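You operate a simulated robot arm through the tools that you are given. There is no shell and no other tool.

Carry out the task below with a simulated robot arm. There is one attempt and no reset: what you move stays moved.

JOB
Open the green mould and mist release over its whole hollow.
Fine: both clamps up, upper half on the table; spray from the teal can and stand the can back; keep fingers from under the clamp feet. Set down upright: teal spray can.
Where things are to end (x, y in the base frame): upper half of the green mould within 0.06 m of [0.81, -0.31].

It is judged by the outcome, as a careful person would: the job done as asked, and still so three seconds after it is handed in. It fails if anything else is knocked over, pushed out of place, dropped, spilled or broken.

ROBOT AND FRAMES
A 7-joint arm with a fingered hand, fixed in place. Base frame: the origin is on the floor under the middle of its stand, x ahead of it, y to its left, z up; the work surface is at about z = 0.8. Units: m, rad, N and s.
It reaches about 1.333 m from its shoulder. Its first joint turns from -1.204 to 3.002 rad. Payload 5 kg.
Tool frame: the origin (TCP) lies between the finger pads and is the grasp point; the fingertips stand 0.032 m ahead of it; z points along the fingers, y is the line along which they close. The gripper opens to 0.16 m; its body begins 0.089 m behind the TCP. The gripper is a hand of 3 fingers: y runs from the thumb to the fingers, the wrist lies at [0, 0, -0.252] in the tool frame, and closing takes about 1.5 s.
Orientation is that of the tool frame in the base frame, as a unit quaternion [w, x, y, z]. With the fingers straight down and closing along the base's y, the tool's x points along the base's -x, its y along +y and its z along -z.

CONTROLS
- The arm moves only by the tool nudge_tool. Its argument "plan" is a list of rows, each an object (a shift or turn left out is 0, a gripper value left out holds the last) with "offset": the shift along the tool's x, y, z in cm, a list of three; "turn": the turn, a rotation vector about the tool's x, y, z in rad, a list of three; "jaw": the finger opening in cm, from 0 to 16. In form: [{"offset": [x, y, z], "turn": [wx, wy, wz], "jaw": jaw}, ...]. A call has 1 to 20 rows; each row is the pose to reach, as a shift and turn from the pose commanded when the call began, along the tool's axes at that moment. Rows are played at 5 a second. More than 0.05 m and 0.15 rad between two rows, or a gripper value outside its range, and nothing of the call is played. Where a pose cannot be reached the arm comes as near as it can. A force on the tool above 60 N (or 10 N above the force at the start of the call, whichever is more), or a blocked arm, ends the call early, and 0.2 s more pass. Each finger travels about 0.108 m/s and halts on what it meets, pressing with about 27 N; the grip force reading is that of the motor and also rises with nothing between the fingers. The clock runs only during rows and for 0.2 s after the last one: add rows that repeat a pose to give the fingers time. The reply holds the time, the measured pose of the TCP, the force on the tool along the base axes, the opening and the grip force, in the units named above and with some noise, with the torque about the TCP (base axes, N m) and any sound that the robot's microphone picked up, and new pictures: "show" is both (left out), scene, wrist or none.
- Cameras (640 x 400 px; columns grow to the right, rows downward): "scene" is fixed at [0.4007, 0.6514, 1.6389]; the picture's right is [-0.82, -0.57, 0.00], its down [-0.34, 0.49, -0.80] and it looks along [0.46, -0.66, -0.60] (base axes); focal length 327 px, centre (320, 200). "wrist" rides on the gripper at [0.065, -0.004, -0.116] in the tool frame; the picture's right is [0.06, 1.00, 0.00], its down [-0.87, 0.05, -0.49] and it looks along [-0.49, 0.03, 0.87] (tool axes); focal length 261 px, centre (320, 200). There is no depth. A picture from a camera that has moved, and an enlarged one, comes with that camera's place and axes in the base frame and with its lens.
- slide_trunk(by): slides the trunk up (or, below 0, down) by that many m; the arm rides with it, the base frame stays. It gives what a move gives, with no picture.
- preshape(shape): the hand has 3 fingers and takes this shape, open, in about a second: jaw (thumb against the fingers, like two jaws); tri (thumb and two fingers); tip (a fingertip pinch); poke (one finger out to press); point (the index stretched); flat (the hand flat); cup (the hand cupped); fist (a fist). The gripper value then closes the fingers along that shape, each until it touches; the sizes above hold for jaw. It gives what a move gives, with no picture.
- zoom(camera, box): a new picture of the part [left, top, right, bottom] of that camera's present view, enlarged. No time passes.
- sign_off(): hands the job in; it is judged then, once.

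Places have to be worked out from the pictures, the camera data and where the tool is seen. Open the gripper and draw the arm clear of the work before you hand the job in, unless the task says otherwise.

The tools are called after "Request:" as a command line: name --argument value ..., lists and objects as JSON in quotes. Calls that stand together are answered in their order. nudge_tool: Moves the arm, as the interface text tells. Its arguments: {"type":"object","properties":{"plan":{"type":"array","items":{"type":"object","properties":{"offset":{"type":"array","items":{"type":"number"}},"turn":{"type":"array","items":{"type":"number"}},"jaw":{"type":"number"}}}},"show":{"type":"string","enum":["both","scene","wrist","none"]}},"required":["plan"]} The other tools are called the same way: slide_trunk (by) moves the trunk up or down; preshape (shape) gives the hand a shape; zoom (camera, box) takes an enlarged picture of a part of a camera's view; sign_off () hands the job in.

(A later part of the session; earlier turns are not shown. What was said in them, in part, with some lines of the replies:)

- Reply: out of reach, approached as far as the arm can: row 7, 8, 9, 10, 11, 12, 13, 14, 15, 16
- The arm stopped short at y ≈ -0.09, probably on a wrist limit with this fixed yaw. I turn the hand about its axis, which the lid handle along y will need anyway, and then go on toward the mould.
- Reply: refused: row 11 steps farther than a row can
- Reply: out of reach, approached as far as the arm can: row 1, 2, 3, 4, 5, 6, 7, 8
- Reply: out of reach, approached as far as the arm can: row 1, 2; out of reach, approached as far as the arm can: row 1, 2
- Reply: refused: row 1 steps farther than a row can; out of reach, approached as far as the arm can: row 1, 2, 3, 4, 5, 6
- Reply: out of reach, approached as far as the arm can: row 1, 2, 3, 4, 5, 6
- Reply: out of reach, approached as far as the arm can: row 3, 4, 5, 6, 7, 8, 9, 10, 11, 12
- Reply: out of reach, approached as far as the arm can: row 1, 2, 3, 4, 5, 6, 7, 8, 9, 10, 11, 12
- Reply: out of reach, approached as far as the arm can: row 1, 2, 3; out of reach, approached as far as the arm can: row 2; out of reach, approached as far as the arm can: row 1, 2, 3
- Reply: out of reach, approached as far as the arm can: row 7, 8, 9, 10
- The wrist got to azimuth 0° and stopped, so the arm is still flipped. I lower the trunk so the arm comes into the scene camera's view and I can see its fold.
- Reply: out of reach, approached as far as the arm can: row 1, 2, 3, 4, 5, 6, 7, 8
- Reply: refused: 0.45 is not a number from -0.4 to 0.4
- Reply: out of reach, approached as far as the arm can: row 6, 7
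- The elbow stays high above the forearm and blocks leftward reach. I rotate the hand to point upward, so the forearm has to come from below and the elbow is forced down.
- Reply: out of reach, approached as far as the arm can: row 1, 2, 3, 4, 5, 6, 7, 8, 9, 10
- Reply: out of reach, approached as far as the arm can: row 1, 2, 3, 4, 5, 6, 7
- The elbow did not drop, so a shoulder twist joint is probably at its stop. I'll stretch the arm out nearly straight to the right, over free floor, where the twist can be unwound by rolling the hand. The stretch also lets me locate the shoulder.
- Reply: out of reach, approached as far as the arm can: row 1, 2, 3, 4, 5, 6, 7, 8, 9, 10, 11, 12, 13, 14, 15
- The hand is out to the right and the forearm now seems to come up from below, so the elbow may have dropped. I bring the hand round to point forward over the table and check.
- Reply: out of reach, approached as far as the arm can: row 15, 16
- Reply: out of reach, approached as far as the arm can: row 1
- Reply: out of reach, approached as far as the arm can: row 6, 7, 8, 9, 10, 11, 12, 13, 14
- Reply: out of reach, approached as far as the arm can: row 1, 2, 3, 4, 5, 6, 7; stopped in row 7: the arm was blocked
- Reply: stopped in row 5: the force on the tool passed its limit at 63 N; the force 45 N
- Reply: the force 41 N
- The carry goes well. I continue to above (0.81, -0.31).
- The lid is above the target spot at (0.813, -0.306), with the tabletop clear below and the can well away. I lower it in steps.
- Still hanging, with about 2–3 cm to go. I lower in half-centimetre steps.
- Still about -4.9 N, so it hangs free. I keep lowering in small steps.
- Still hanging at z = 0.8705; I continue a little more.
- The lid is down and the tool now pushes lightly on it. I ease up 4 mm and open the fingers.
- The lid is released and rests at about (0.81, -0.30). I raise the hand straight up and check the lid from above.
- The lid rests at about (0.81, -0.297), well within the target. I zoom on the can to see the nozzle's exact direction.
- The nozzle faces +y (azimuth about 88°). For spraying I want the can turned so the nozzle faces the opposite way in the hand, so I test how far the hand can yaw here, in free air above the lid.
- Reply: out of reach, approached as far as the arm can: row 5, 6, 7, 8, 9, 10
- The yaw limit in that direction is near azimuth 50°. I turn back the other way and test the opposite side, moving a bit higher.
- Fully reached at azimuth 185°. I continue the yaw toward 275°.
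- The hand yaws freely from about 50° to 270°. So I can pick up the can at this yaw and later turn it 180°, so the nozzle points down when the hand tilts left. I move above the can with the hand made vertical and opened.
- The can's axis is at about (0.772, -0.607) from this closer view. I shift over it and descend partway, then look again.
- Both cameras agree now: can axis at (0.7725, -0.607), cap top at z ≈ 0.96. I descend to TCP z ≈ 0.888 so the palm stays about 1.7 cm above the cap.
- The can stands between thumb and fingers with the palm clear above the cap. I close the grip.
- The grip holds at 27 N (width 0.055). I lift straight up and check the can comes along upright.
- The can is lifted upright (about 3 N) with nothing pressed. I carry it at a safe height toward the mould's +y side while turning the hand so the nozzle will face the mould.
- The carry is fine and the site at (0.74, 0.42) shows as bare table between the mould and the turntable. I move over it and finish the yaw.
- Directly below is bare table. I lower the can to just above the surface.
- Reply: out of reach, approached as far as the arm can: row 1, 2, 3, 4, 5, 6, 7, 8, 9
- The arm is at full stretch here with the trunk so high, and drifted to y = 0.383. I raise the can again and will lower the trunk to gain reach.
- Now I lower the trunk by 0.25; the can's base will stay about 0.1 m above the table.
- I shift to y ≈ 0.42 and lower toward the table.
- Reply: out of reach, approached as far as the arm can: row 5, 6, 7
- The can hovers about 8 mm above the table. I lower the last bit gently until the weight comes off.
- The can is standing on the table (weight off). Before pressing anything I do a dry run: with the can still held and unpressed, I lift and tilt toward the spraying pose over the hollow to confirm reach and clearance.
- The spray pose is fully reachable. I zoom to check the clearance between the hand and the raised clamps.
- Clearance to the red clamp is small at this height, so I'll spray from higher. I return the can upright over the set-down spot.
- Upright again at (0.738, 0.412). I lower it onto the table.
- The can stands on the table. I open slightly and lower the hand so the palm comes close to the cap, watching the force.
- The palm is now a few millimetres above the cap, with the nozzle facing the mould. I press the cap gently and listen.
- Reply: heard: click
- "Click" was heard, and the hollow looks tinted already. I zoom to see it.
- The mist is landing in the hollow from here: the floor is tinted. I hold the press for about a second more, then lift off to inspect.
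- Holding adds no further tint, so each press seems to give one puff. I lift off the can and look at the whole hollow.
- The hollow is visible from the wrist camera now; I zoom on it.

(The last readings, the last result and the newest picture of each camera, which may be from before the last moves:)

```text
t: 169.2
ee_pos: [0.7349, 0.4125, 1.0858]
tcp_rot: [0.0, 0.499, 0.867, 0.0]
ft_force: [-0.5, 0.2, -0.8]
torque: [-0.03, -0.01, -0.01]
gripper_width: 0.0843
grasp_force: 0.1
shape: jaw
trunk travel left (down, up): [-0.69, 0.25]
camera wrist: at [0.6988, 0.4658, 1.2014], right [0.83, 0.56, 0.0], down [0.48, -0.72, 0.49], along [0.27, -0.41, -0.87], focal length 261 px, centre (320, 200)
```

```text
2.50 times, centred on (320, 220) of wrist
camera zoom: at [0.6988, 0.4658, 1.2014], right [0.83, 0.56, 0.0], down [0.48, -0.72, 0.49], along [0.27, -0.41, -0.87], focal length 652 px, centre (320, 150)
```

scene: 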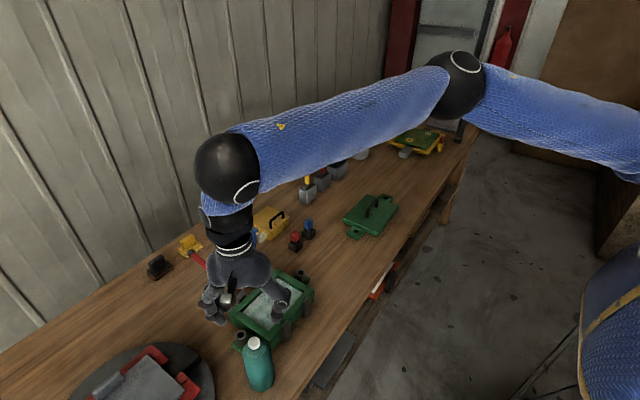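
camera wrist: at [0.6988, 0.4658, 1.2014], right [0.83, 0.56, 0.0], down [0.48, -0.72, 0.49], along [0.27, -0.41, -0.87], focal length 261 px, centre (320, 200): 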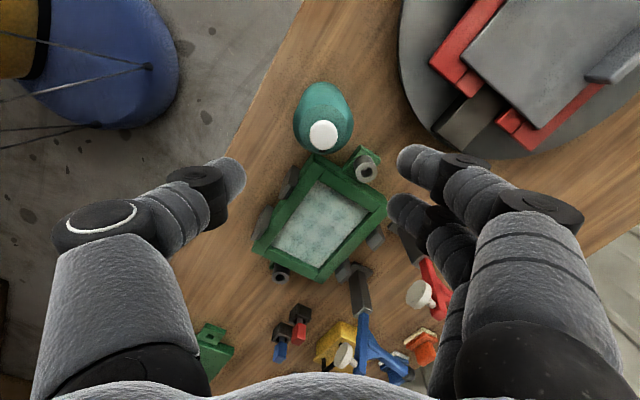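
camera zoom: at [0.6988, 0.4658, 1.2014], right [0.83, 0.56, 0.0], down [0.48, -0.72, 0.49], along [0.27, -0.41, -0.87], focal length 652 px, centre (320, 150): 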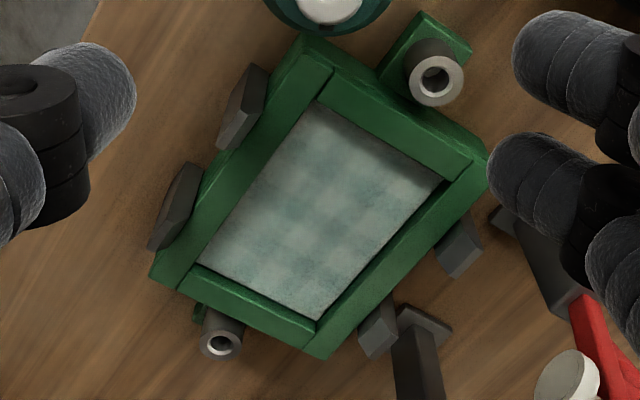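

I take a tighter zoom to see which cells are coated.

Request:
zoom --camera "wrist" --box '[280, 180, 365, 275]'

Request:
zoom --camera "scene" --box '[240, 270, 310, 340]'

```text
4.21 times, centred on (322, 228) of wrist
camera zoom: at [0.6988, 0.4658, 1.2014], right [0.83, 0.56, 0.0], down [0.48, -0.72, 0.49], along [0.27, -0.41, -0.87], focal length 1098 px, centre (310, 84)
```

zoom: 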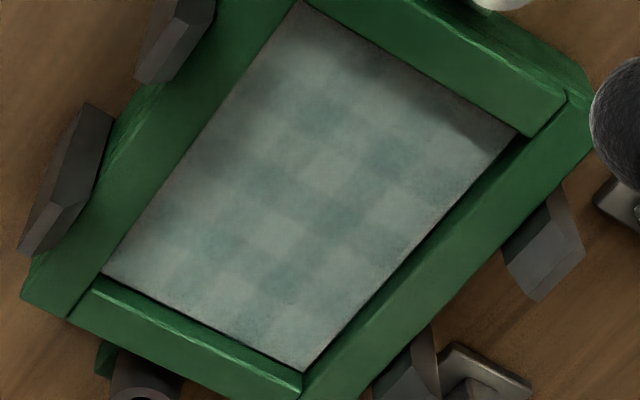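

```text
5.71 times, centred on (275, 305) of scene
camera zoom: at [0.4007, 0.6514, 1.6389], right [-0.82, -0.57, 0.0], down [-0.34, 0.49, -0.8], along [0.46, -0.66, -0.6], focal length 1869 px, centre (577, -400)
```

zoom: 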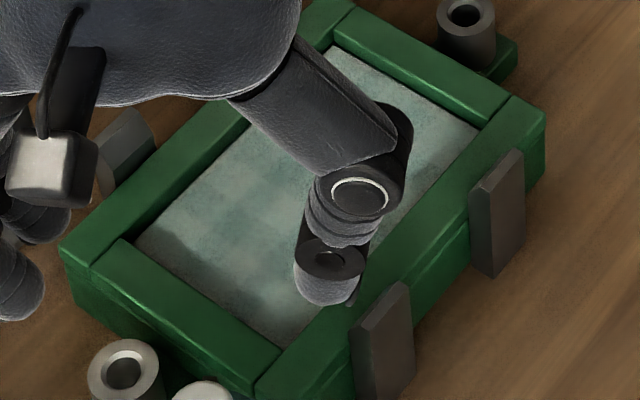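

The puff coated most of the hollow except a strip along the +y edge, nearest the can. That matches a wide cone of about 40°. I'll press once more from the opposite (-y) side. First I regrip the can here without touching the cap.

Request:
nudge_tool --plan '[{"offset": [-0.2, 0.2, 4.5]}, {"offset": [-0.2, 0.2, 9]}, {"offset": [-0.2, 0.2, 13.5]}, {"offset": [-0.2, 0.2, 17]}, {"offset": [-0.2, 0.2, 19.3]}, {"offset": [-0.2, 0.2, 19.3]}]' --show "wrist"

```text
t: 170.6
ee_pos: [0.7376, 0.4141, 0.8938]
tcp_rot: [0.0, 0.499, 0.867, 0.001]
ft_force: [-0.3, 0.0, 0.2]
torque: [0.02, 0.0, 0.0]
gripper_width: 0.0844
grasp_force: 0.0
shape: jaw
trunk travel left (down, up): [-0.69, 0.25]
camera wrist: at [0.7007, 0.4668, 1.0086], right [0.83, 0.56, 0.0], down [0.48, -0.72, 0.49], along [0.27, -0.41, -0.87], focal length 261 px, centre (320, 200)
```

wrist: 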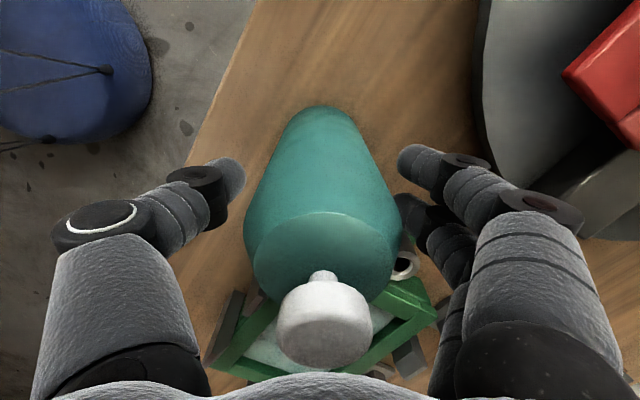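

The can is centred between the fingers. I close and lift.

Request:
nudge_tool --plan '[{"offset": [0, 0, 0], "jaw": 3}, {"offset": [0, 0, 0]}, {"offset": [0, 0, 0]}, {"offset": [0, 0, 0]}, {"offset": [0, 0, -2]}, {"offset": [0, 0, -5]}, {"offset": [0, 0, -9]}, {"offset": [0, 0, -13.5]}, {"offset": [0, 0, -18]}, {"offset": [0, 0, -22.5]}, {"offset": [0, 0, -26]}, {"offset": [0, 0, -26]}]' --show "both"

```text
t: 173.2
ee_pos: [0.7357, 0.4076, 1.154]
tcp_rot: [-0.002, 0.498, 0.867, 0.001]
ft_force: [0.5, 0.6, -3.1]
torque: [0.03, 0.0, -0.02]
gripper_width: 0.054
grasp_force: 27.0
shape: jaw
out of reach, approached as far as the arm can: row 11, 12
trunk travel left (down, up): [-0.69, 0.25]
camera wrist: at [0.6993, 0.4624, 1.2694], right [0.83, 0.56, 0.0], down [0.48, -0.73, 0.49], along [0.27, -0.4, -0.87], focal length 261 px, centre (320, 200)
```

scene: 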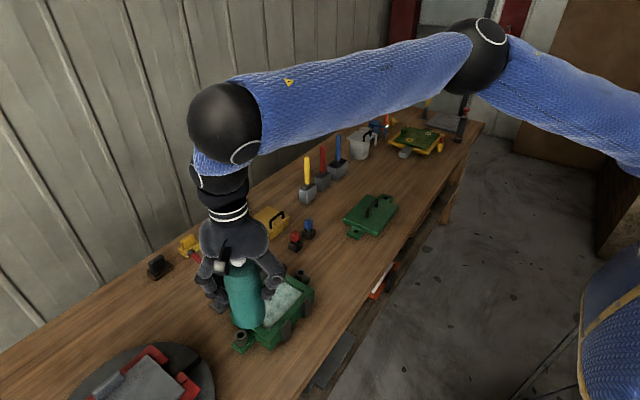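
wrist: 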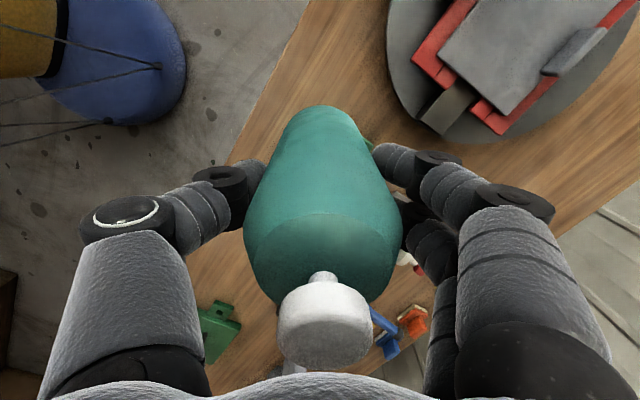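

The can is held unpressed. I carry it over to the -y side of the mould while turning so the nozzle will face the hollow from there.

Request:
nudge_tool --plan '[{"offset": [-2.0, -0.75, 0], "turn": [0, 0, -0.135]}, {"offset": [-4.0, -1.5, 0], "turn": [0, 0, -0.27]}, {"offset": [-6.0, -2.25, 0], "turn": [0, 0, -0.405]}, {"offset": [-8.0, -3.0, 0], "turn": [0, 0, -0.54]}, {"offset": [-10.0, -3.75, 0], "turn": [0, 0, -0.675]}, {"offset": [-12.0, -4.5, 0], "turn": [0, 0, -0.81]}, {"offset": [-14.0, -5.3, 0], "turn": [0, 0, -0.945]}, {"offset": [-16.0, -6.0, 0], "turn": [0, 0, -1.08]}, {"offset": [-18.0, -6.8, 0], "turn": [0, 0, -1.215]}, {"offset": [-20.0, -7.5, 0], "turn": [0, 0, -1.35]}, {"offset": [-22.0, -8.3, 0], "turn": [0, 0, -1.485]}, {"offset": [-24.0, -9.0, 0], "turn": [0, 0, -1.62]}, {"offset": [-26.0, -9.8, 0], "turn": [0, 0, -1.755]}, {"offset": [-28.0, -10.5, 0], "turn": [0, 0, -1.89]}, {"offset": [-30.0, -11.3, 0], "turn": [0, 0, -2.025]}, {"offset": [-32.0, -12.0, 0], "turn": [0, 0, -2.16]}, {"offset": [-34.0, -12.8, 0], "turn": [0, 0, -2.295]}, {"offset": [-35.9, -13.5, 0], "turn": [0, 0, -2.43]}, {"offset": [-35.9, -13.5, 0], "turn": [0, 0, -2.43]}]' --show "both"

```text
t: 177.2
ee_pos: [0.7994, 0.0303, 1.1529]
tcp_rot: [0.0, -0.639, 0.769, 0.0]
ft_force: [0.5, 0.5, -3.8]
torque: [-0.01, 0.01, -0.02]
gripper_width: 0.0538
grasp_force: 27.1
shape: jaw
trunk travel left (down, up): [-0.69, 0.25]
camera wrist: at [0.7922, -0.0355, 1.268], right [-0.99, 0.12, 0.0], down [0.11, 0.86, 0.49], along [0.06, 0.49, -0.87], focal length 261 px, centre (320, 200)
```

scene: 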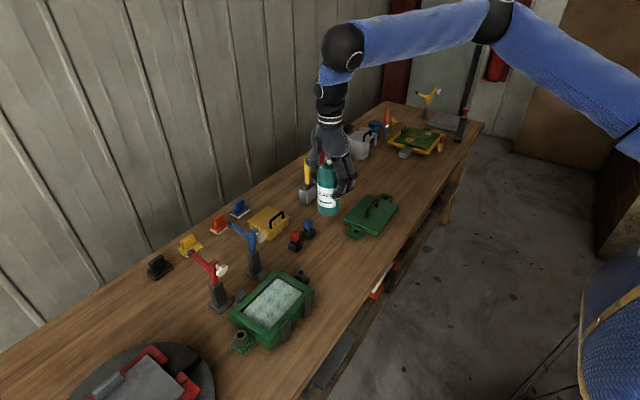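
wrist: 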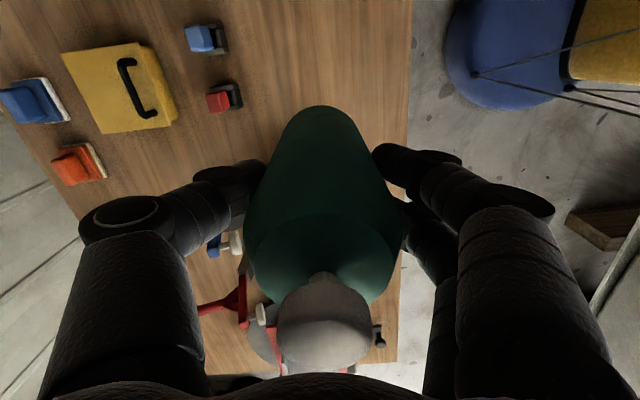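

Now the hollow is unobstructed in the scene view. I zoom on it to see what the first puff covered.

Request:
zoom --camera "scene" --box '[225, 260, 325, 360]'

```text
4.00 times, centred on (275, 310) of scene
camera zoom: at [0.4007, 0.6514, 1.6389], right [-0.82, -0.57, 0.0], down [-0.34, 0.49, -0.8], along [0.46, -0.66, -0.6], focal length 1309 px, centre (500, -240)
```

zoom: 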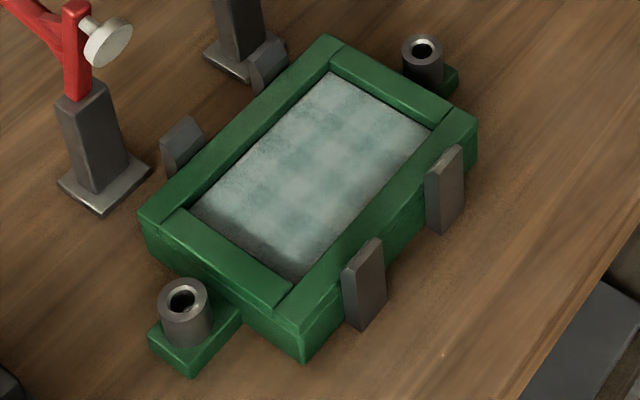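

The tint covers most of the floor; the strip by the +y rim is dark, either shadow or uncoated. I set the can down here on the -y side for a second puff.

Request:
nudge_tool --plan '[{"offset": [0, 0, 4]}, {"offset": [0, 0, 8]}, {"offset": [0, 0, 12]}, {"offset": [0, 0, 16]}, {"offset": [0, 0, 20]}, {"offset": [0, 0, 23]}, {"offset": [0, 0, 25]}, {"offset": [0, 0, 25.9]}, {"offset": [0, 0, 25.9]}]' --show "scene"

```text
t: 179.2
ee_pos: [0.8005, 0.0305, 0.8933]
tcp_rot: [0.0, -0.638, 0.77, 0.0]
ft_force: [-0.2, 0.3, -2.5]
torque: [-0.01, 0.01, -0.01]
gripper_width: 0.0538
grasp_force: 27.3
shape: jaw
trunk travel left (down, up): [-0.69, 0.25]
```

scene: 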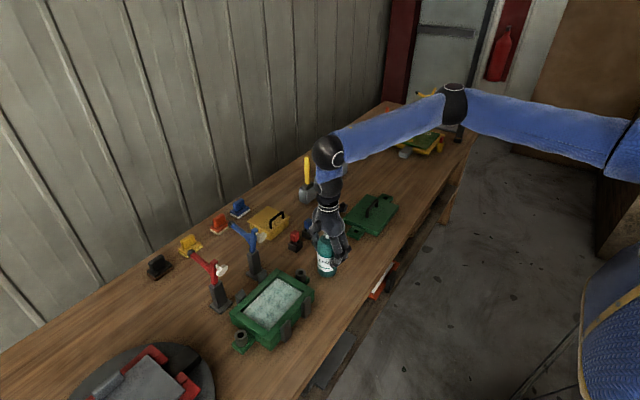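

Nearly down; I lower the last couple of millimetres.

Request:
nudge_tool --plan '[{"offset": [0, 0, 0.15]}, {"offset": [0, 0, 0.3]}, {"offset": [0, 0, 0.3]}]' --show "none"

```text
t: 180.0
ee_pos: [0.8003, 0.0308, 0.8915]
tcp_rot: [0.001, -0.639, 0.769, 0.001]
ft_force: [3.0, 1.0, 10.1]
torque: [-0.03, -0.11, 0.05]
gripper_width: 0.0542
grasp_force: 27.1
shape: jaw
trunk travel left (down, up): [-0.69, 0.25]
```

The can is on the table. I open slightly, lower the palm to the cap and press for about a second.

Request:
nudge_tool --plan '[{"offset": [0, 0, -0.15]}, {"offset": [0, 0, -0.15], "jaw": 7.2}, {"offset": [0, 0, 0]}, {"offset": [0, 0, 0.8]}, {"offset": [0, 0, 1.5]}, {"offset": [0, 0, 2.0]}, {"offset": [0, 0, 2.5]}, {"offset": [0, 0, 2.6]}, {"offset": [0, 0, 2.6]}, {"offset": [0, 0, 2.6]}, {"offset": [0, 0, 2.6]}, {"offset": [0, 0, 2.6]}]' --show "both"

Request:
zoom --camera "scene" --box '[225, 260, 325, 360]'

```text
t: 182.6
ee_pos: [0.8004, 0.03, 0.8662]
tcp_rot: [0.001, -0.639, 0.769, 0.001]
ft_force: [1.0, -0.1, 4.0]
torque: [0.03, 0.09, 0.03]
gripper_width: 0.0715
grasp_force: 0.0
shape: jaw
trunk travel left (down, up): [-0.69, 0.25]
heard: click
camera wrist: at [0.7924, -0.0346, 0.9805], right [-0.99, 0.12, 0.0], down [0.11, 0.86, 0.49], along [0.06, 0.49, -0.87], focal length 261 px, centre (320, 200)
```

scene: 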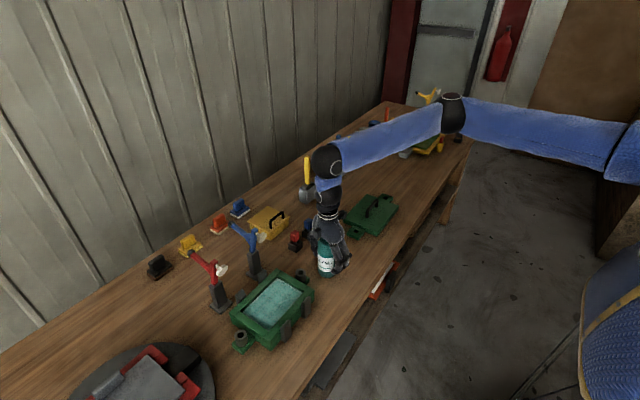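
wrist: 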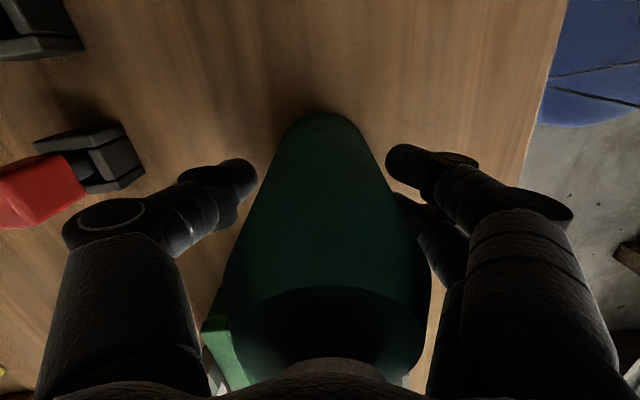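

```text
4.00 times, centred on (275, 310) of scene
camera zoom: at [0.4007, 0.6514, 1.6389], right [-0.82, -0.57, 0.0], down [-0.34, 0.49, -0.8], along [0.46, -0.66, -0.6], focal length 1309 px, centre (500, -240)
```

zoom: 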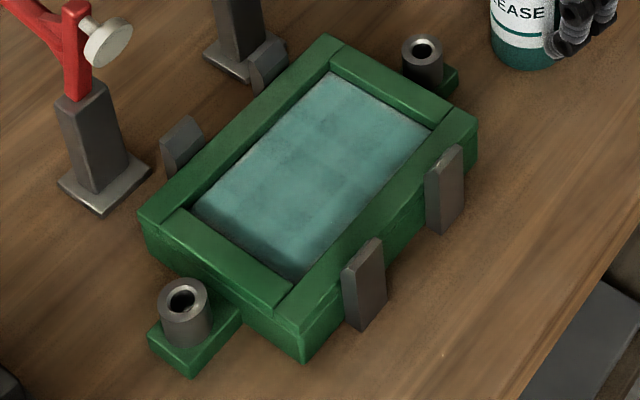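

The second puff coated the floor much more fully. I zoom in closely for any thin areas.

Request:
zoom --camera "scene" --box '[245, 270, 310, 335]'

```text
6.15 times, centred on (278, 302) of scene
camera zoom: at [0.4007, 0.6514, 1.6389], right [-0.82, -0.57, 0.0], down [-0.34, 0.49, -0.8], along [0.46, -0.66, -0.6], focal length 2013 px, centre (582, -431)
```

zoom: 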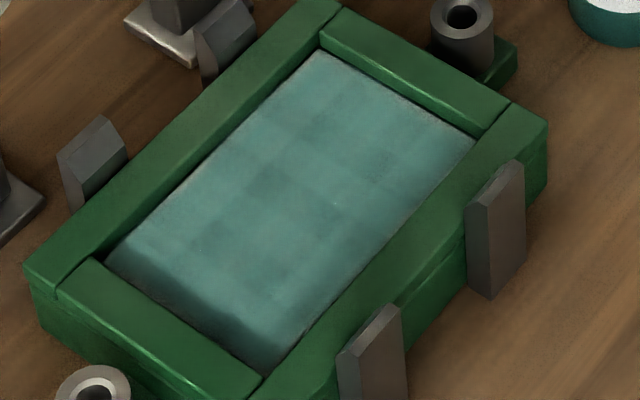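

A lighter band remains along the -y edge, nearest the can. I regrip the can unpressed and shift it about 9 cm farther back (-y), so its cone reaches that edge too.

Request:
nudge_tool --plan '[{"offset": [0, 0, -0.8]}, {"offset": [0, 0, -1.8]}, {"offset": [0, 0, -2.6]}, {"offset": [0, 0, -2.6], "jaw": 3}, {"offset": [0, 0, -2.6]}, {"offset": [0, 0, -2.6]}, {"offset": [0, 0, -2.6]}, {"offset": [0, 0, -4.5]}, {"offset": [0, 0, -6.5]}, {"offset": [3.0, -0.2, -6.5]}, {"offset": [6.0, -0.44, -6.5]}, {"offset": [9.0, -0.66, -6.5]}, {"offset": [9.0, -0.66, -4.5]}, {"offset": [9.0, -0.66, -3.2]}, {"offset": [9.0, -0.66, -2.7]}, {"offset": [9.0, -0.66, -2.7]}]' --show "both"

```text
t: 186.0
ee_pos: [0.79, -0.0584, 0.8913]
tcp_rot: [0.0, -0.639, 0.769, 0.001]
ft_force: [0.4, -1.2, -2.4]
torque: [0.01, 0.01, 0.0]
gripper_width: 0.0541
grasp_force: 26.7
shape: jaw
trunk travel left (down, up): [-0.69, 0.25]
camera wrist: at [0.7822, -0.1242, 1.0069], right [-0.99, 0.12, 0.0], down [0.11, 0.86, 0.49], along [0.06, 0.49, -0.87], focal length 261 px, centre (320, 200)
```

scene: 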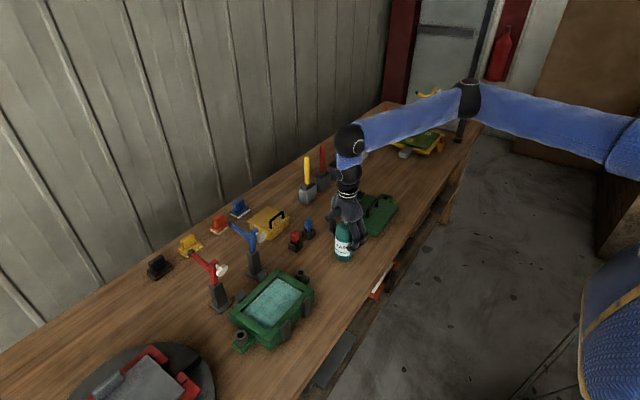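
wrist: 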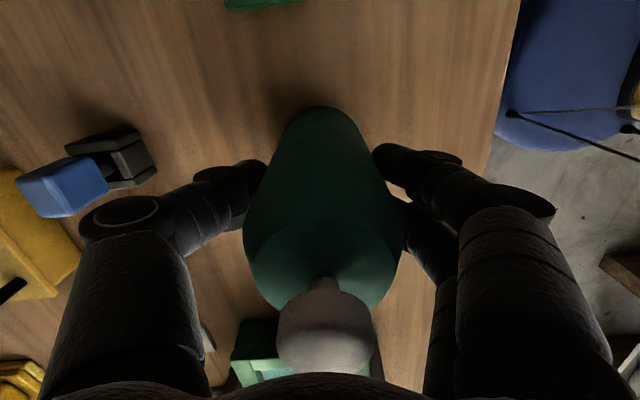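

The can is just touching. I settle it, open slightly and press the cap again.

Request:
nudge_tool --plan '[{"offset": [0, 0, 0.1]}, {"offset": [0, 0, 0.15]}, {"offset": [0, 0, 0.1], "jaw": 7.2}, {"offset": [0, 0, 0.2]}, {"offset": [0, 0, 0.8]}, {"offset": [0, 0, 1.5]}, {"offset": [0, 0, 2.0]}, {"offset": [0, 0, 2.4]}, {"offset": [0, 0, 2.6]}, {"offset": [0, 0, 2.6]}, {"offset": [0, 0, 2.6]}, {"offset": [0, 0, 2.6]}, {"offset": [0, 0, 2.6]}]' --show "scene"

Request:
zoom --camera "scene" --box '[245, 270, 310, 335]'

```text
t: 188.8
ee_pos: [0.7918, -0.0588, 0.8649]
tcp_rot: [0.001, -0.639, 0.769, 0.0]
ft_force: [0.3, -0.3, 3.3]
torque: [0.02, 0.06, 0.02]
gripper_width: 0.0712
grasp_force: 0.1
shape: jaw
trunk travel left (down, up): [-0.69, 0.25]
heard: click
```

scene: 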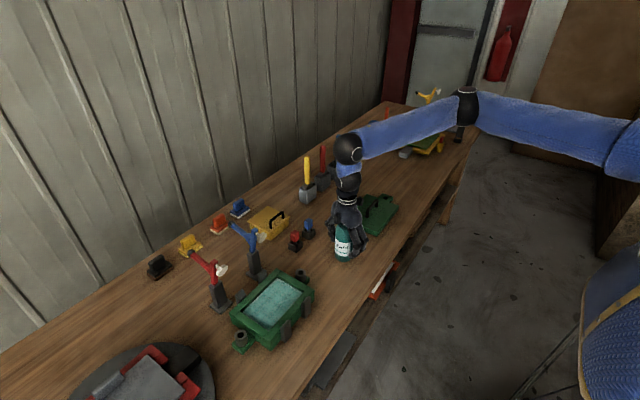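

```text
6.15 times, centred on (278, 302) of scene
camera zoom: at [0.4007, 0.6514, 1.6389], right [-0.82, -0.57, 0.0], down [-0.34, 0.49, -0.8], along [0.46, -0.66, -0.6], focal length 2013 px, centre (582, -431)
```

zoom: 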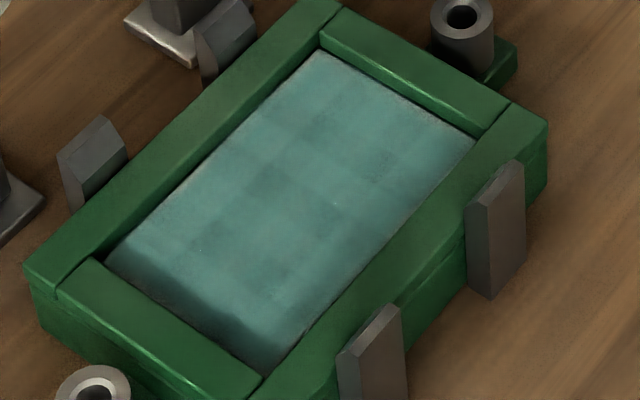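

A third click; coverage is more even. I lift off the can and take a view from above with the wrist camera to judge the edges.

Request:
nudge_tool --plan '[{"offset": [0, 0, -0.8], "jaw": 8.5}, {"offset": [0, 0, -2.6]}, {"offset": [0, 0, -6]}, {"offset": [0, 0, -10]}, {"offset": [0, 0, -14.5]}, {"offset": [0, 0, -19]}, {"offset": [0, 0, -23]}, {"offset": [-3.8, -1.0, -25]}, {"offset": [-7.6, -2.0, -27]}, {"offset": [-11.4, -2.6, -27]}, {"offset": [-14.0, -2.6, -27]}, {"offset": [-14.0, -2.6, -27]}]' --show "both"

Request:
zoom --camera "wrist" --box '[240, 120, 400, 280]'

```text
t: 191.4
ee_pos: [0.8399, 0.0742, 1.1375]
tcp_rot: [0.001, -0.639, 0.769, 0.001]
ft_force: [-0.6, 0.3, -0.7]
torque: [0.03, 0.01, -0.01]
gripper_width: 0.0845
grasp_force: 0.1
shape: jaw
trunk travel left (down, up): [-0.69, 0.25]
camera wrist: at [0.8314, 0.0085, 1.2528], right [-0.99, 0.12, 0.0], down [0.11, 0.86, 0.49], along [0.06, 0.49, -0.87], focal length 261 px, centre (320, 200)
```

scene: 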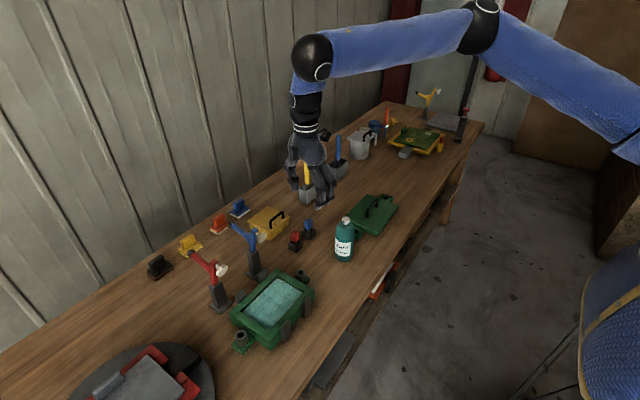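
wrist: 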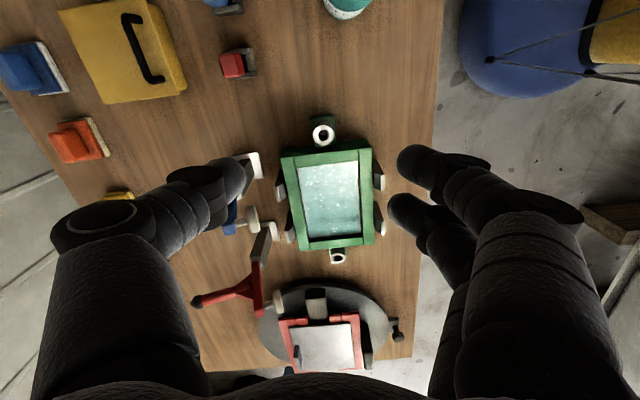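

```text
2.50 times, centred on (320, 200) of wrist
camera zoom: at [0.8314, 0.0085, 1.2528], right [-0.99, 0.12, 0.0], down [0.11, 0.86, 0.49], along [0.06, 0.49, -0.87], focal length 652 px, centre (320, 200)
```

zoom: 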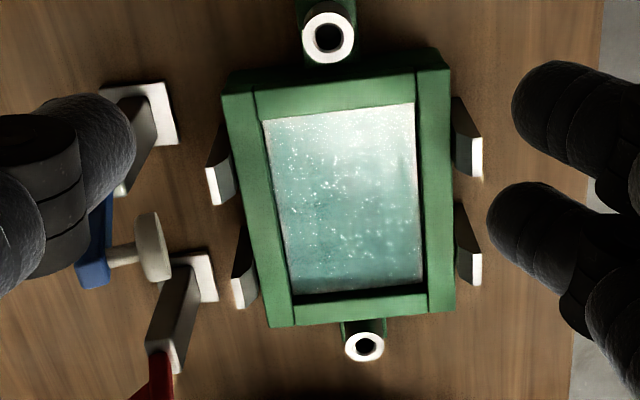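

I zoom in further on the wet surface.

Request:
zoom --camera "wrist" --box '[290, 155, 370, 245]'

Request:
zoom --camera "scene" --box '[245, 270, 310, 335]'

```text
4.44 times, centred on (330, 200) of wrist
camera zoom: at [0.8314, 0.0085, 1.2528], right [-0.99, 0.12, 0.0], down [0.11, 0.86, 0.49], along [0.06, 0.49, -0.87], focal length 1158 px, centre (276, 200)
```

zoom: 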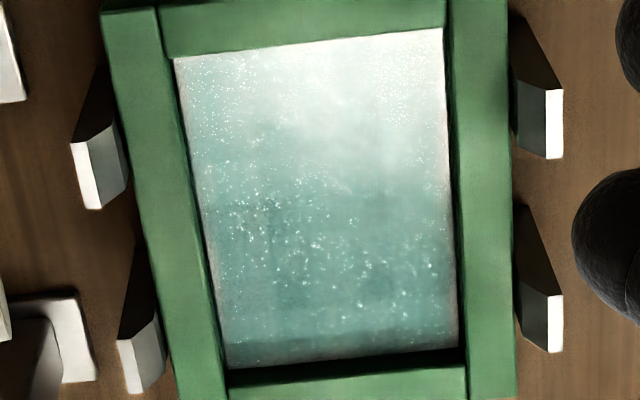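

```text
6.15 times, centred on (278, 302) of scene
camera zoom: at [0.4007, 0.6514, 1.6389], right [-0.82, -0.57, 0.0], down [-0.34, 0.49, -0.8], along [0.46, -0.66, -0.6], focal length 2013 px, centre (582, -431)
```

zoom: 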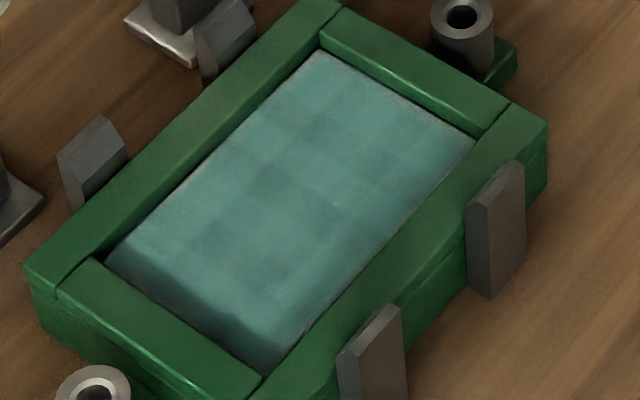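

Everything looks wet, but the -y edge is a bit lighter. Since each press gives a metered puff, I go back over the can where it stands and give a few more presses toward the hollow.

Request:
nudge_tool --plan '[{"offset": [3.5, 0.65, 0]}, {"offset": [7.0, 1.3, 0]}, {"offset": [10.5, 1.95, 0]}, {"offset": [14.0, 2.6, 0]}, {"offset": [14.0, 2.6, 4]}, {"offset": [14.0, 2.6, 8]}, {"offset": [14.0, 2.6, 12]}, {"offset": [14.0, 2.6, 16]}, {"offset": [14.0, 2.6, 20]}, {"offset": [14.0, 2.6, 23]}, {"offset": [14.0, 2.6, 25]}, {"offset": [14.0, 2.6, 25]}]' --show "both"

```text
t: 194.0
ee_pos: [0.7912, -0.0609, 0.8856]
tcp_rot: [0.001, -0.639, 0.769, 0.0]
ft_force: [0.5, -0.2, -0.4]
torque: [-0.02, -0.03, -0.01]
gripper_width: 0.0846
grasp_force: 0.1
shape: jaw
trunk travel left (down, up): [-0.69, 0.25]
camera wrist: at [0.7833, -0.1261, 1.0011], right [-0.99, 0.12, 0.0], down [0.11, 0.86, 0.49], along [0.06, 0.49, -0.87], focal length 261 px, centre (320, 200)
```

scene: 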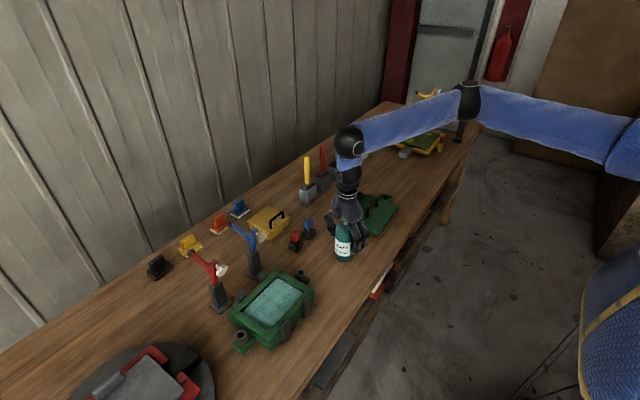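
wrist: 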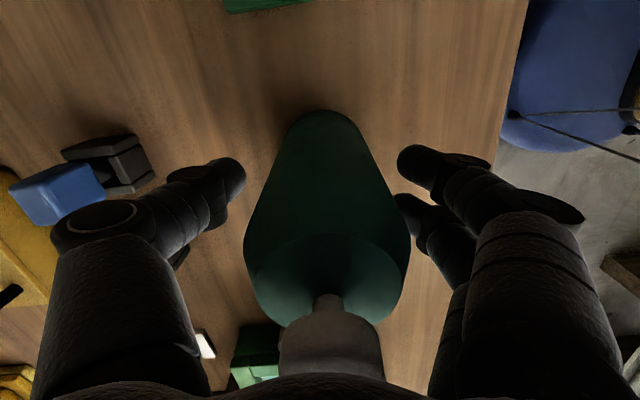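

The hand is over the can again. I give three separate presses.

Request:
nudge_tool --plan '[{"offset": [0, 0, 0.8], "jaw": 7.5}, {"offset": [0, 0, 1.5]}, {"offset": [0, 0, 2.1]}, {"offset": [0, 0, 2.1]}, {"offset": [0, 0, 2.1]}, {"offset": [0, 0, 1.0]}, {"offset": [0, 0, 0.8]}, {"offset": [0, 0, 1.5]}, {"offset": [0, 0, 2.1]}, {"offset": [0, 0, 2.1]}, {"offset": [0, 0, 2.1]}, {"offset": [0, 0, 1.0]}, {"offset": [0, 0, 0.8]}, {"offset": [0, 0, 1.5]}, {"offset": [0, 0, 2.1]}, {"offset": [0, 0, 2.1]}, {"offset": [0, 0, 2.1]}, {"offset": [0, 0, 1.0]}, {"offset": [0, 0, 0]}]' --show "scene"

Request:
zoom --camera "scene" --box '[245, 270, 310, 335]'

```text
t: 198.0
ee_pos: [0.7915, -0.0579, 0.886]
tcp_rot: [0.0, -0.638, 0.77, 0.0]
ft_force: [-0.1, -0.4, -0.2]
torque: [0.0, 0.03, 0.0]
gripper_width: 0.0754
grasp_force: 0.0
shape: jaw
trunk travel left (down, up): [-0.69, 0.25]
heard: click, click, click
```

scene: 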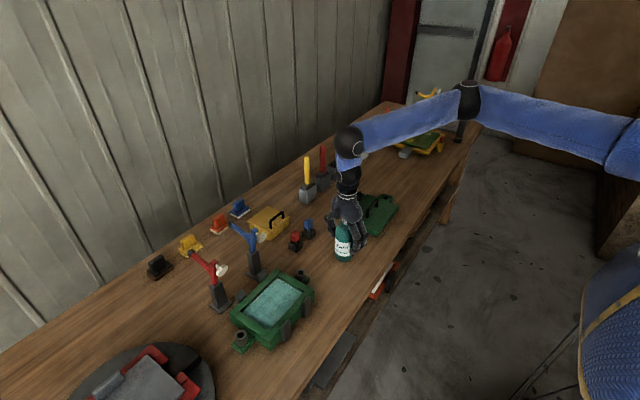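

```text
6.15 times, centred on (278, 302) of scene
camera zoom: at [0.4007, 0.6514, 1.6389], right [-0.82, -0.57, 0.0], down [-0.34, 0.49, -0.8], along [0.46, -0.66, -0.6], focal length 2013 px, centre (582, -431)
```

zoom: 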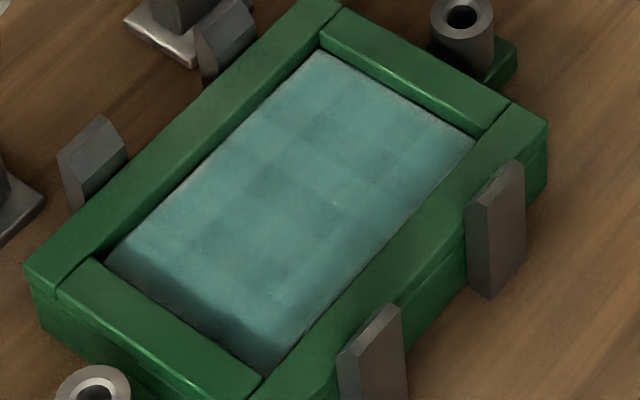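

Three clicks, with no further visible change, which suggests the coat is saturated. I zoom more tightly on both ends of the hollow.

Request:
zoom --camera "scene" --box '[270, 272, 302, 304]'

Request:
zoom --camera "scene" --box '[250, 298, 290, 335]'

```text
12.50 times, centred on (286, 288) of scene
camera zoom: at [0.4007, 0.6514, 1.6389], right [-0.82, -0.57, 0.0], down [-0.34, 0.49, -0.8], along [0.46, -0.66, -0.6], focal length 4089 px, centre (745, -900)
```

zoom: 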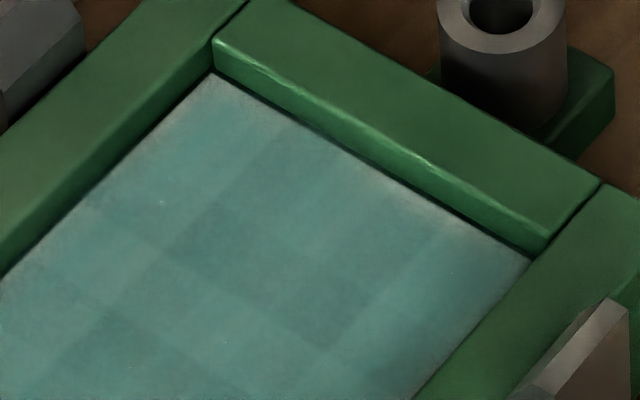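

```text
10.81 times, centred on (270, 316) of scene
camera zoom: at [0.4007, 0.6514, 1.6389], right [-0.82, -0.57, 0.0], down [-0.34, 0.49, -0.8], along [0.46, -0.66, -0.6], focal length 3537 px, centre (860, -1060)
```

zoom: 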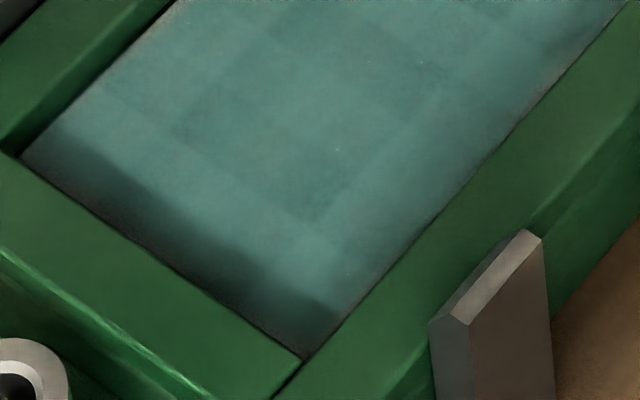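

At this magnification the coat runs evenly to both ends of the hollow; the dark band at +y is rim shadow over coated floor. Now I regrip the can without touching the cap and lift it to take it back.

Request:
nudge_tool --plan '[{"offset": [0, 0, -0.5]}, {"offset": [0, 0, -0.5], "jaw": 3}, {"offset": [0, 0, -0.5]}, {"offset": [0, 0, -0.5]}, {"offset": [0, 0, -0.5]}, {"offset": [0, 0, -2.5]}, {"offset": [0, 0, -6]}, {"offset": [0, 0, -10]}, {"offset": [0, 0, -14.5]}, {"offset": [0, 0, -19]}, {"offset": [0, 0, -23]}, {"offset": [0, 0, -23]}]' --show "both"

```text
t: 200.6
ee_pos: [0.7922, -0.0595, 1.1147]
tcp_rot: [0.001, -0.639, 0.769, 0.001]
ft_force: [0.1, 0.4, -3.7]
torque: [-0.03, 0.0, 0.01]
gripper_width: 0.0539
grasp_force: 27.1
shape: jaw
trunk travel left (down, up): [-0.69, 0.25]
camera wrist: at [0.7845, -0.1249, 1.2301], right [-0.99, 0.12, 0.0], down [0.11, 0.86, 0.49], along [0.06, 0.49, -0.87], focal length 261 px, centre (320, 200)
```

scene: 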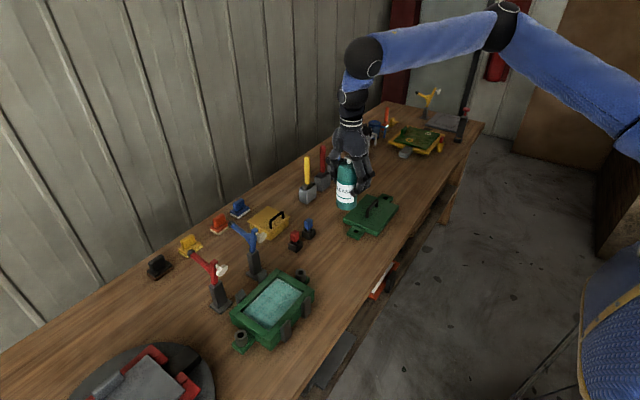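
wrist: 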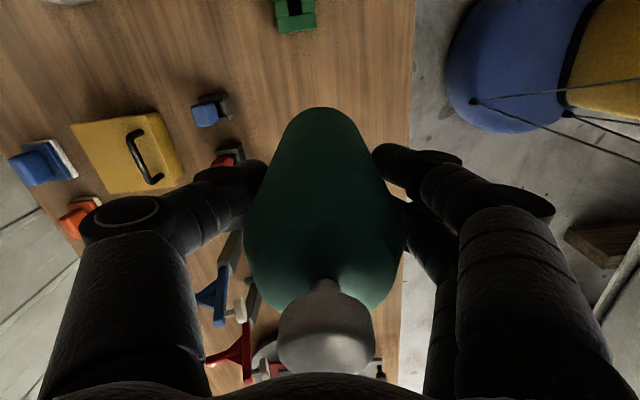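

The can is held and clear. I carry it back to its original spot near (0.7725, -0.607), passing well above the lid.

Request:
nudge_tool --plan '[{"offset": [4.5, -0.67, 0], "turn": [0, 0, -0.016]}, {"offset": [9.0, -1.35, 0], "turn": [0, 0, -0.031]}, {"offset": [13.5, -2.02, 0], "turn": [0, 0, -0.047]}, {"offset": [18.1, -2.69, 0], "turn": [0, 0, -0.063]}, {"offset": [22.6, -3.37, 0], "turn": [0, 0, -0.079]}, {"offset": [27.1, -4.04, 0], "turn": [0, 0, -0.094]}, {"offset": [31.6, -4.71, 0], "turn": [0, 0, -0.11]}, {"offset": [36.1, -5.39, 0], "turn": [0, 0, -0.126]}, {"offset": [40.6, -6.06, 0], "turn": [0, 0, -0.141]}, {"offset": [45.2, -6.73, 0], "turn": [0, 0, -0.157]}, {"offset": [49.7, -7.41, 0], "turn": [0, 0, -0.173]}, {"offset": [54.2, -8.08, 0], "turn": [0, 0, -0.1885]}, {"offset": [54.2, -8.08, 0], "turn": [0, 0, -0.1885]}]' --show "both"

```text
t: 203.4
ee_pos: [0.7714, -0.6058, 1.1143]
tcp_rot: [-0.001, 0.709, -0.706, -0.001]
ft_force: [-0.1, -0.4, -2.3]
torque: [0.03, -0.01, 0.02]
gripper_width: 0.0538
grasp_force: 26.5
shape: jaw
trunk travel left (down, up): [-0.69, 0.25]
camera wrist: at [0.7765, -0.6725, 1.2304], right [-1.0, -0.07, 0.0], down [-0.06, 0.87, 0.49], along [-0.03, 0.49, -0.87], focal length 261 px, centre (320, 200)
```

scene: 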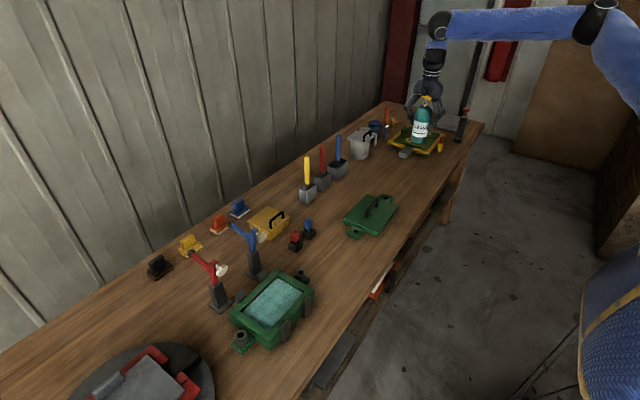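
wrist: 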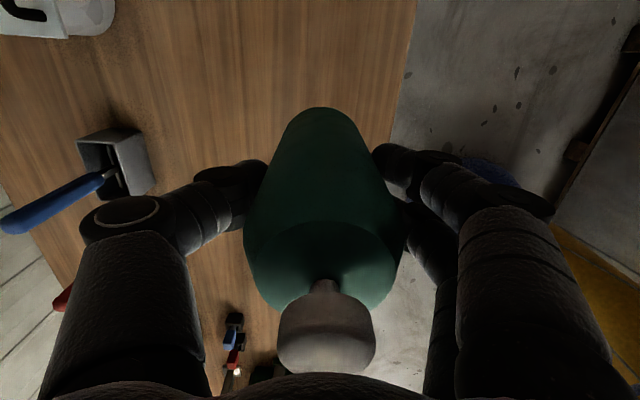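

The can is above its original spot. I lower it to the table.

Request:
nudge_tool --plan '[{"offset": [0, 0, 4]}, {"offset": [0, 0, 8]}, {"offset": [0, 0, 12]}, {"offset": [0, 0, 16]}, {"offset": [0, 0, 19]}, {"offset": [0, 0, 21]}, {"offset": [0, 0, 22.0]}, {"offset": [0, 0, 22.0]}]' --show "none"

```text
t: 205.2
ee_pos: [0.7702, -0.6045, 0.8943]
tcp_rot: [-0.001, 0.708, -0.706, 0.0]
ft_force: [-0.8, -0.2, -2.3]
torque: [-0.01, -0.03, -0.03]
gripper_width: 0.0538
grasp_force: 27.0
shape: jaw
trunk travel left (down, up): [-0.69, 0.25]
```

Request:
nudge_tool --plan '[{"offset": [0, 0, 0.2]}, {"offset": [0, 0, 0.35]}, {"offset": [0, 0, 0.35]}]' --show "none"

```text
t: 206.0
ee_pos: [0.7708, -0.6065, 0.8909]
tcp_rot: [0.0, 0.708, -0.706, -0.001]
ft_force: [0.6, 0.2, -2.8]
torque: [0.02, 0.02, -0.01]
gripper_width: 0.0539
grasp_force: 26.5
shape: jaw
trunk travel left (down, up): [-0.69, 0.25]
```

The can still hangs slightly at z = 0.8909. I lower another millimetre or two until the weight comes off.

Request:
nudge_tool --plan '[{"offset": [0, 0, 0.1]}, {"offset": [0, 0, 0.2]}, {"offset": [0, 0, 0.2]}]' --show "none"

```text
t: 206.8
ee_pos: [0.7707, -0.6067, 0.8888]
tcp_rot: [-0.001, 0.708, -0.706, -0.001]
ft_force: [1.1, -0.6, 5.2]
torque: [-0.01, -0.06, 0.0]
gripper_width: 0.054
grasp_force: 26.8
shape: jaw
trunk travel left (down, up): [-0.69, 0.25]
```

The can is standing (5 N up). I ease off, open the fingers wide and lift straight up.

Request:
nudge_tool --plan '[{"offset": [0, 0, -0.1]}, {"offset": [0, 0, -0.1], "jaw": 11}, {"offset": [0, 0, -0.1]}, {"offset": [0, 0, -0.1]}, {"offset": [0, 0, -3]}, {"offset": [0, 0, -7]}, {"offset": [0, 0, -11.5]}, {"offset": [0, 0, -16]}, {"offset": [0, 0, -20.5]}, {"offset": [0, 0, -25]}, {"offset": [0, 0, -25]}]' --show "both"

Request:
zoom --camera "scene" --box '[310, 110, 450, 240]'

```text
t: 209.2
ee_pos: [0.7717, -0.6096, 1.1388]
tcp_rot: [0.0, 0.708, -0.706, -0.002]
ft_force: [0.4, -1.5, -1.2]
torque: [0.03, 0.02, 0.01]
gripper_width: 0.1101
grasp_force: 0.1
shape: jaw
trunk travel left (down, up): [-0.69, 0.25]
camera wrist: at [0.7753, -0.6752, 1.254], right [-1.0, -0.07, 0.0], down [-0.06, 0.87, 0.49], along [-0.03, 0.49, -0.87], focal length 261 px, centre (320, 200)
```

scene: 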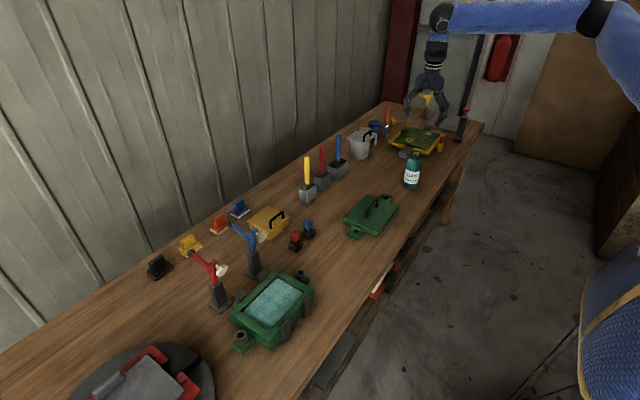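
wrist: 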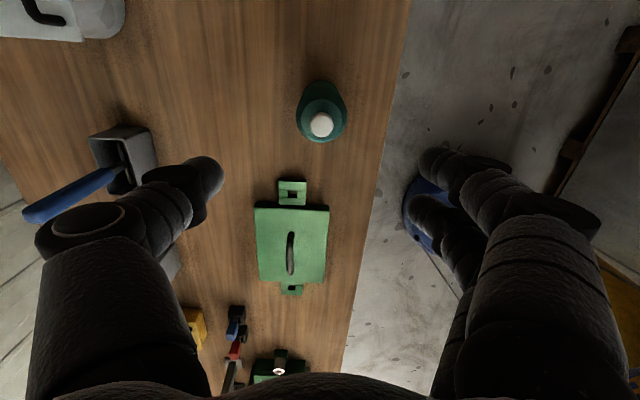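

```text
3.08 times, centred on (380, 175) of scene
camera zoom: at [0.4007, 0.6514, 1.6389], right [-0.82, -0.57, 0.0], down [-0.34, 0.49, -0.8], along [0.46, -0.66, -0.6], focal length 1007 px, centre (135, 277)
```

zoom: 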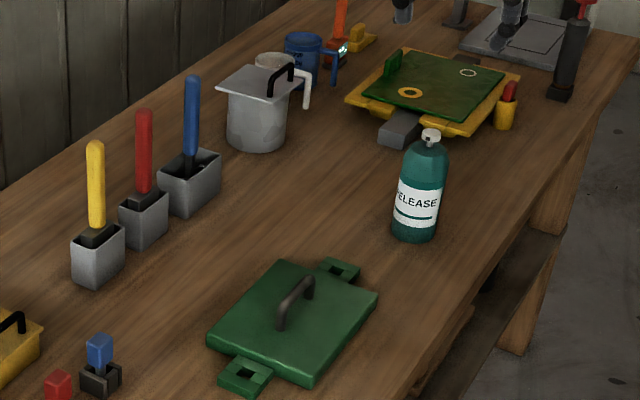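

The can stands upright at its original place and the lid and other items are undisturbed. I take a last close look at the hollow's ends and both clamps.

Request:
zoom --camera "scene" --box '[248, 305, 283, 337]'

Request:
zoom --camera "scene" --box '[180, 200, 330, 360]'

```text
12.50 times, centred on (266, 321) of scene
camera zoom: at [0.4007, 0.6514, 1.6389], right [-0.82, -0.57, 0.0], down [-0.34, 0.49, -0.8], along [0.46, -0.66, -0.6], focal length 4089 px, centre (1001, -1312)
```

zoom: 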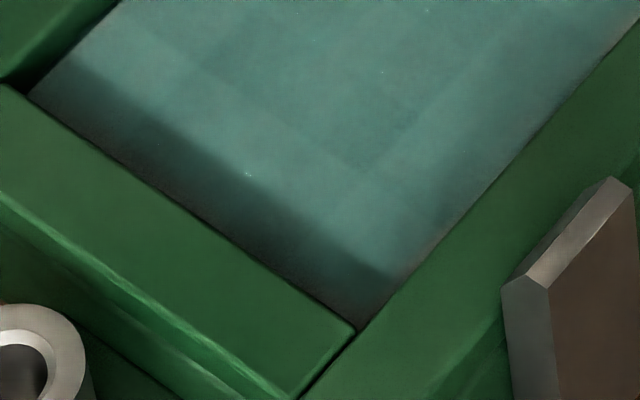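

```text
2.50 times, centred on (255, 280) of scene
camera zoom: at [0.4007, 0.6514, 1.6389], right [-0.82, -0.57, 0.0], down [-0.34, 0.49, -0.8], along [0.46, -0.66, -0.6], focal length 818 px, centre (482, 0)
```

zoom: 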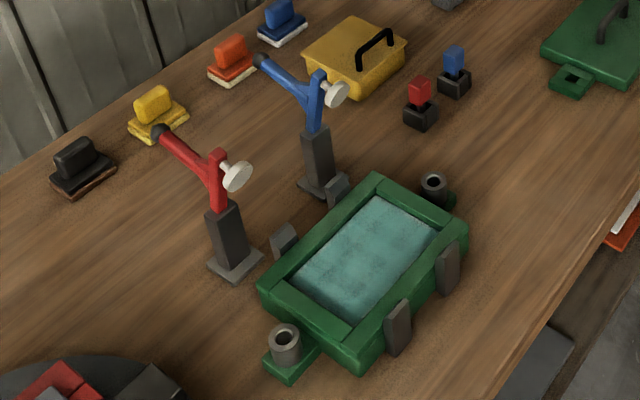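

The coat is even across the hollow, both clamps are up and nothing else has moved. I open the hand and draw the arm up and back, clear of the bench.

Request:
nudge_tool --plan '[{"offset": [0, 0, -4], "jaw": 14}, {"offset": [0, 0, -8]}, {"offset": [0, 0, -12]}, {"offset": [0, 2, -16]}, {"offset": [0, 5, -18]}, {"offset": [0, 9, -19]}, {"offset": [0, 13, -20]}, {"offset": [0, 17, -20]}, {"offset": [0, 17, -20]}]' --show "both"

```text
t: 211.2
ee_pos: [0.687, -0.5266, 1.2766]
tcp_rot: [-0.003, 0.709, -0.706, 0.0]
ft_force: [0.1, 0.0, -0.3]
torque: [-0.03, 0.05, -0.01]
gripper_width: 0.1398
grasp_force: 0.0
shape: jaw
out of reach, approached as far as the arm can: row 3, 4, 5, 6, 7, 8, 9
trunk travel left (down, up): [-0.69, 0.25]
camera wrist: at [0.6917, -0.5923, 1.3917], right [-1.0, -0.07, 0.0], down [-0.06, 0.87, 0.49], along [-0.03, 0.49, -0.87], focal length 261 px, centre (320, 200)
```

scene: 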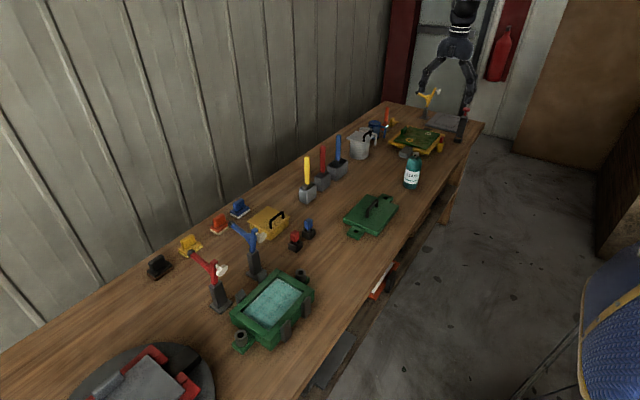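
wrist: 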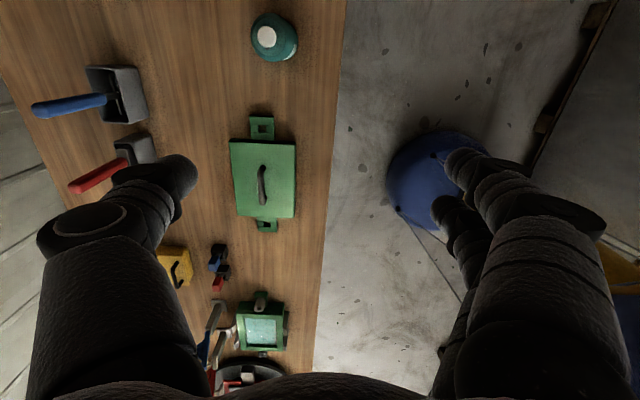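

The arm is clear and the hand is open. The can stands upright in its place, the lid is near (0.81, -0.30), both clamps are up and the hollow is coated, so I hand in the job.

Request:
sign_off

```text
The job is handed in.
```

I've handed the job in. The green mould is open and its hollow is misted with release.

- **Clamps:** the red and blue clamps are both up against their stops. I pushed them by the handles, so no fingers went under the feet.
- **Upper half:** it rests on the table, centred at about (0.81, -0.30), within 0.06 m of the target.
- **Spraying:** I pressed the teal can's cap six times, with the can standing upright on the table beside the mould and its nozzle facing the hollow. In the last pictures the coat runs evenly to both ends. I judged coverage from the camera only, and a strip along the +y rim lies in shadow, so it was harder to check. Some mist probably went past the mould.
- **Can:** it is standing upright back at its original spot, about (0.77, -0.61).

The hand is open and the arm is raised clear of the bench. The pictures show nothing else moved.
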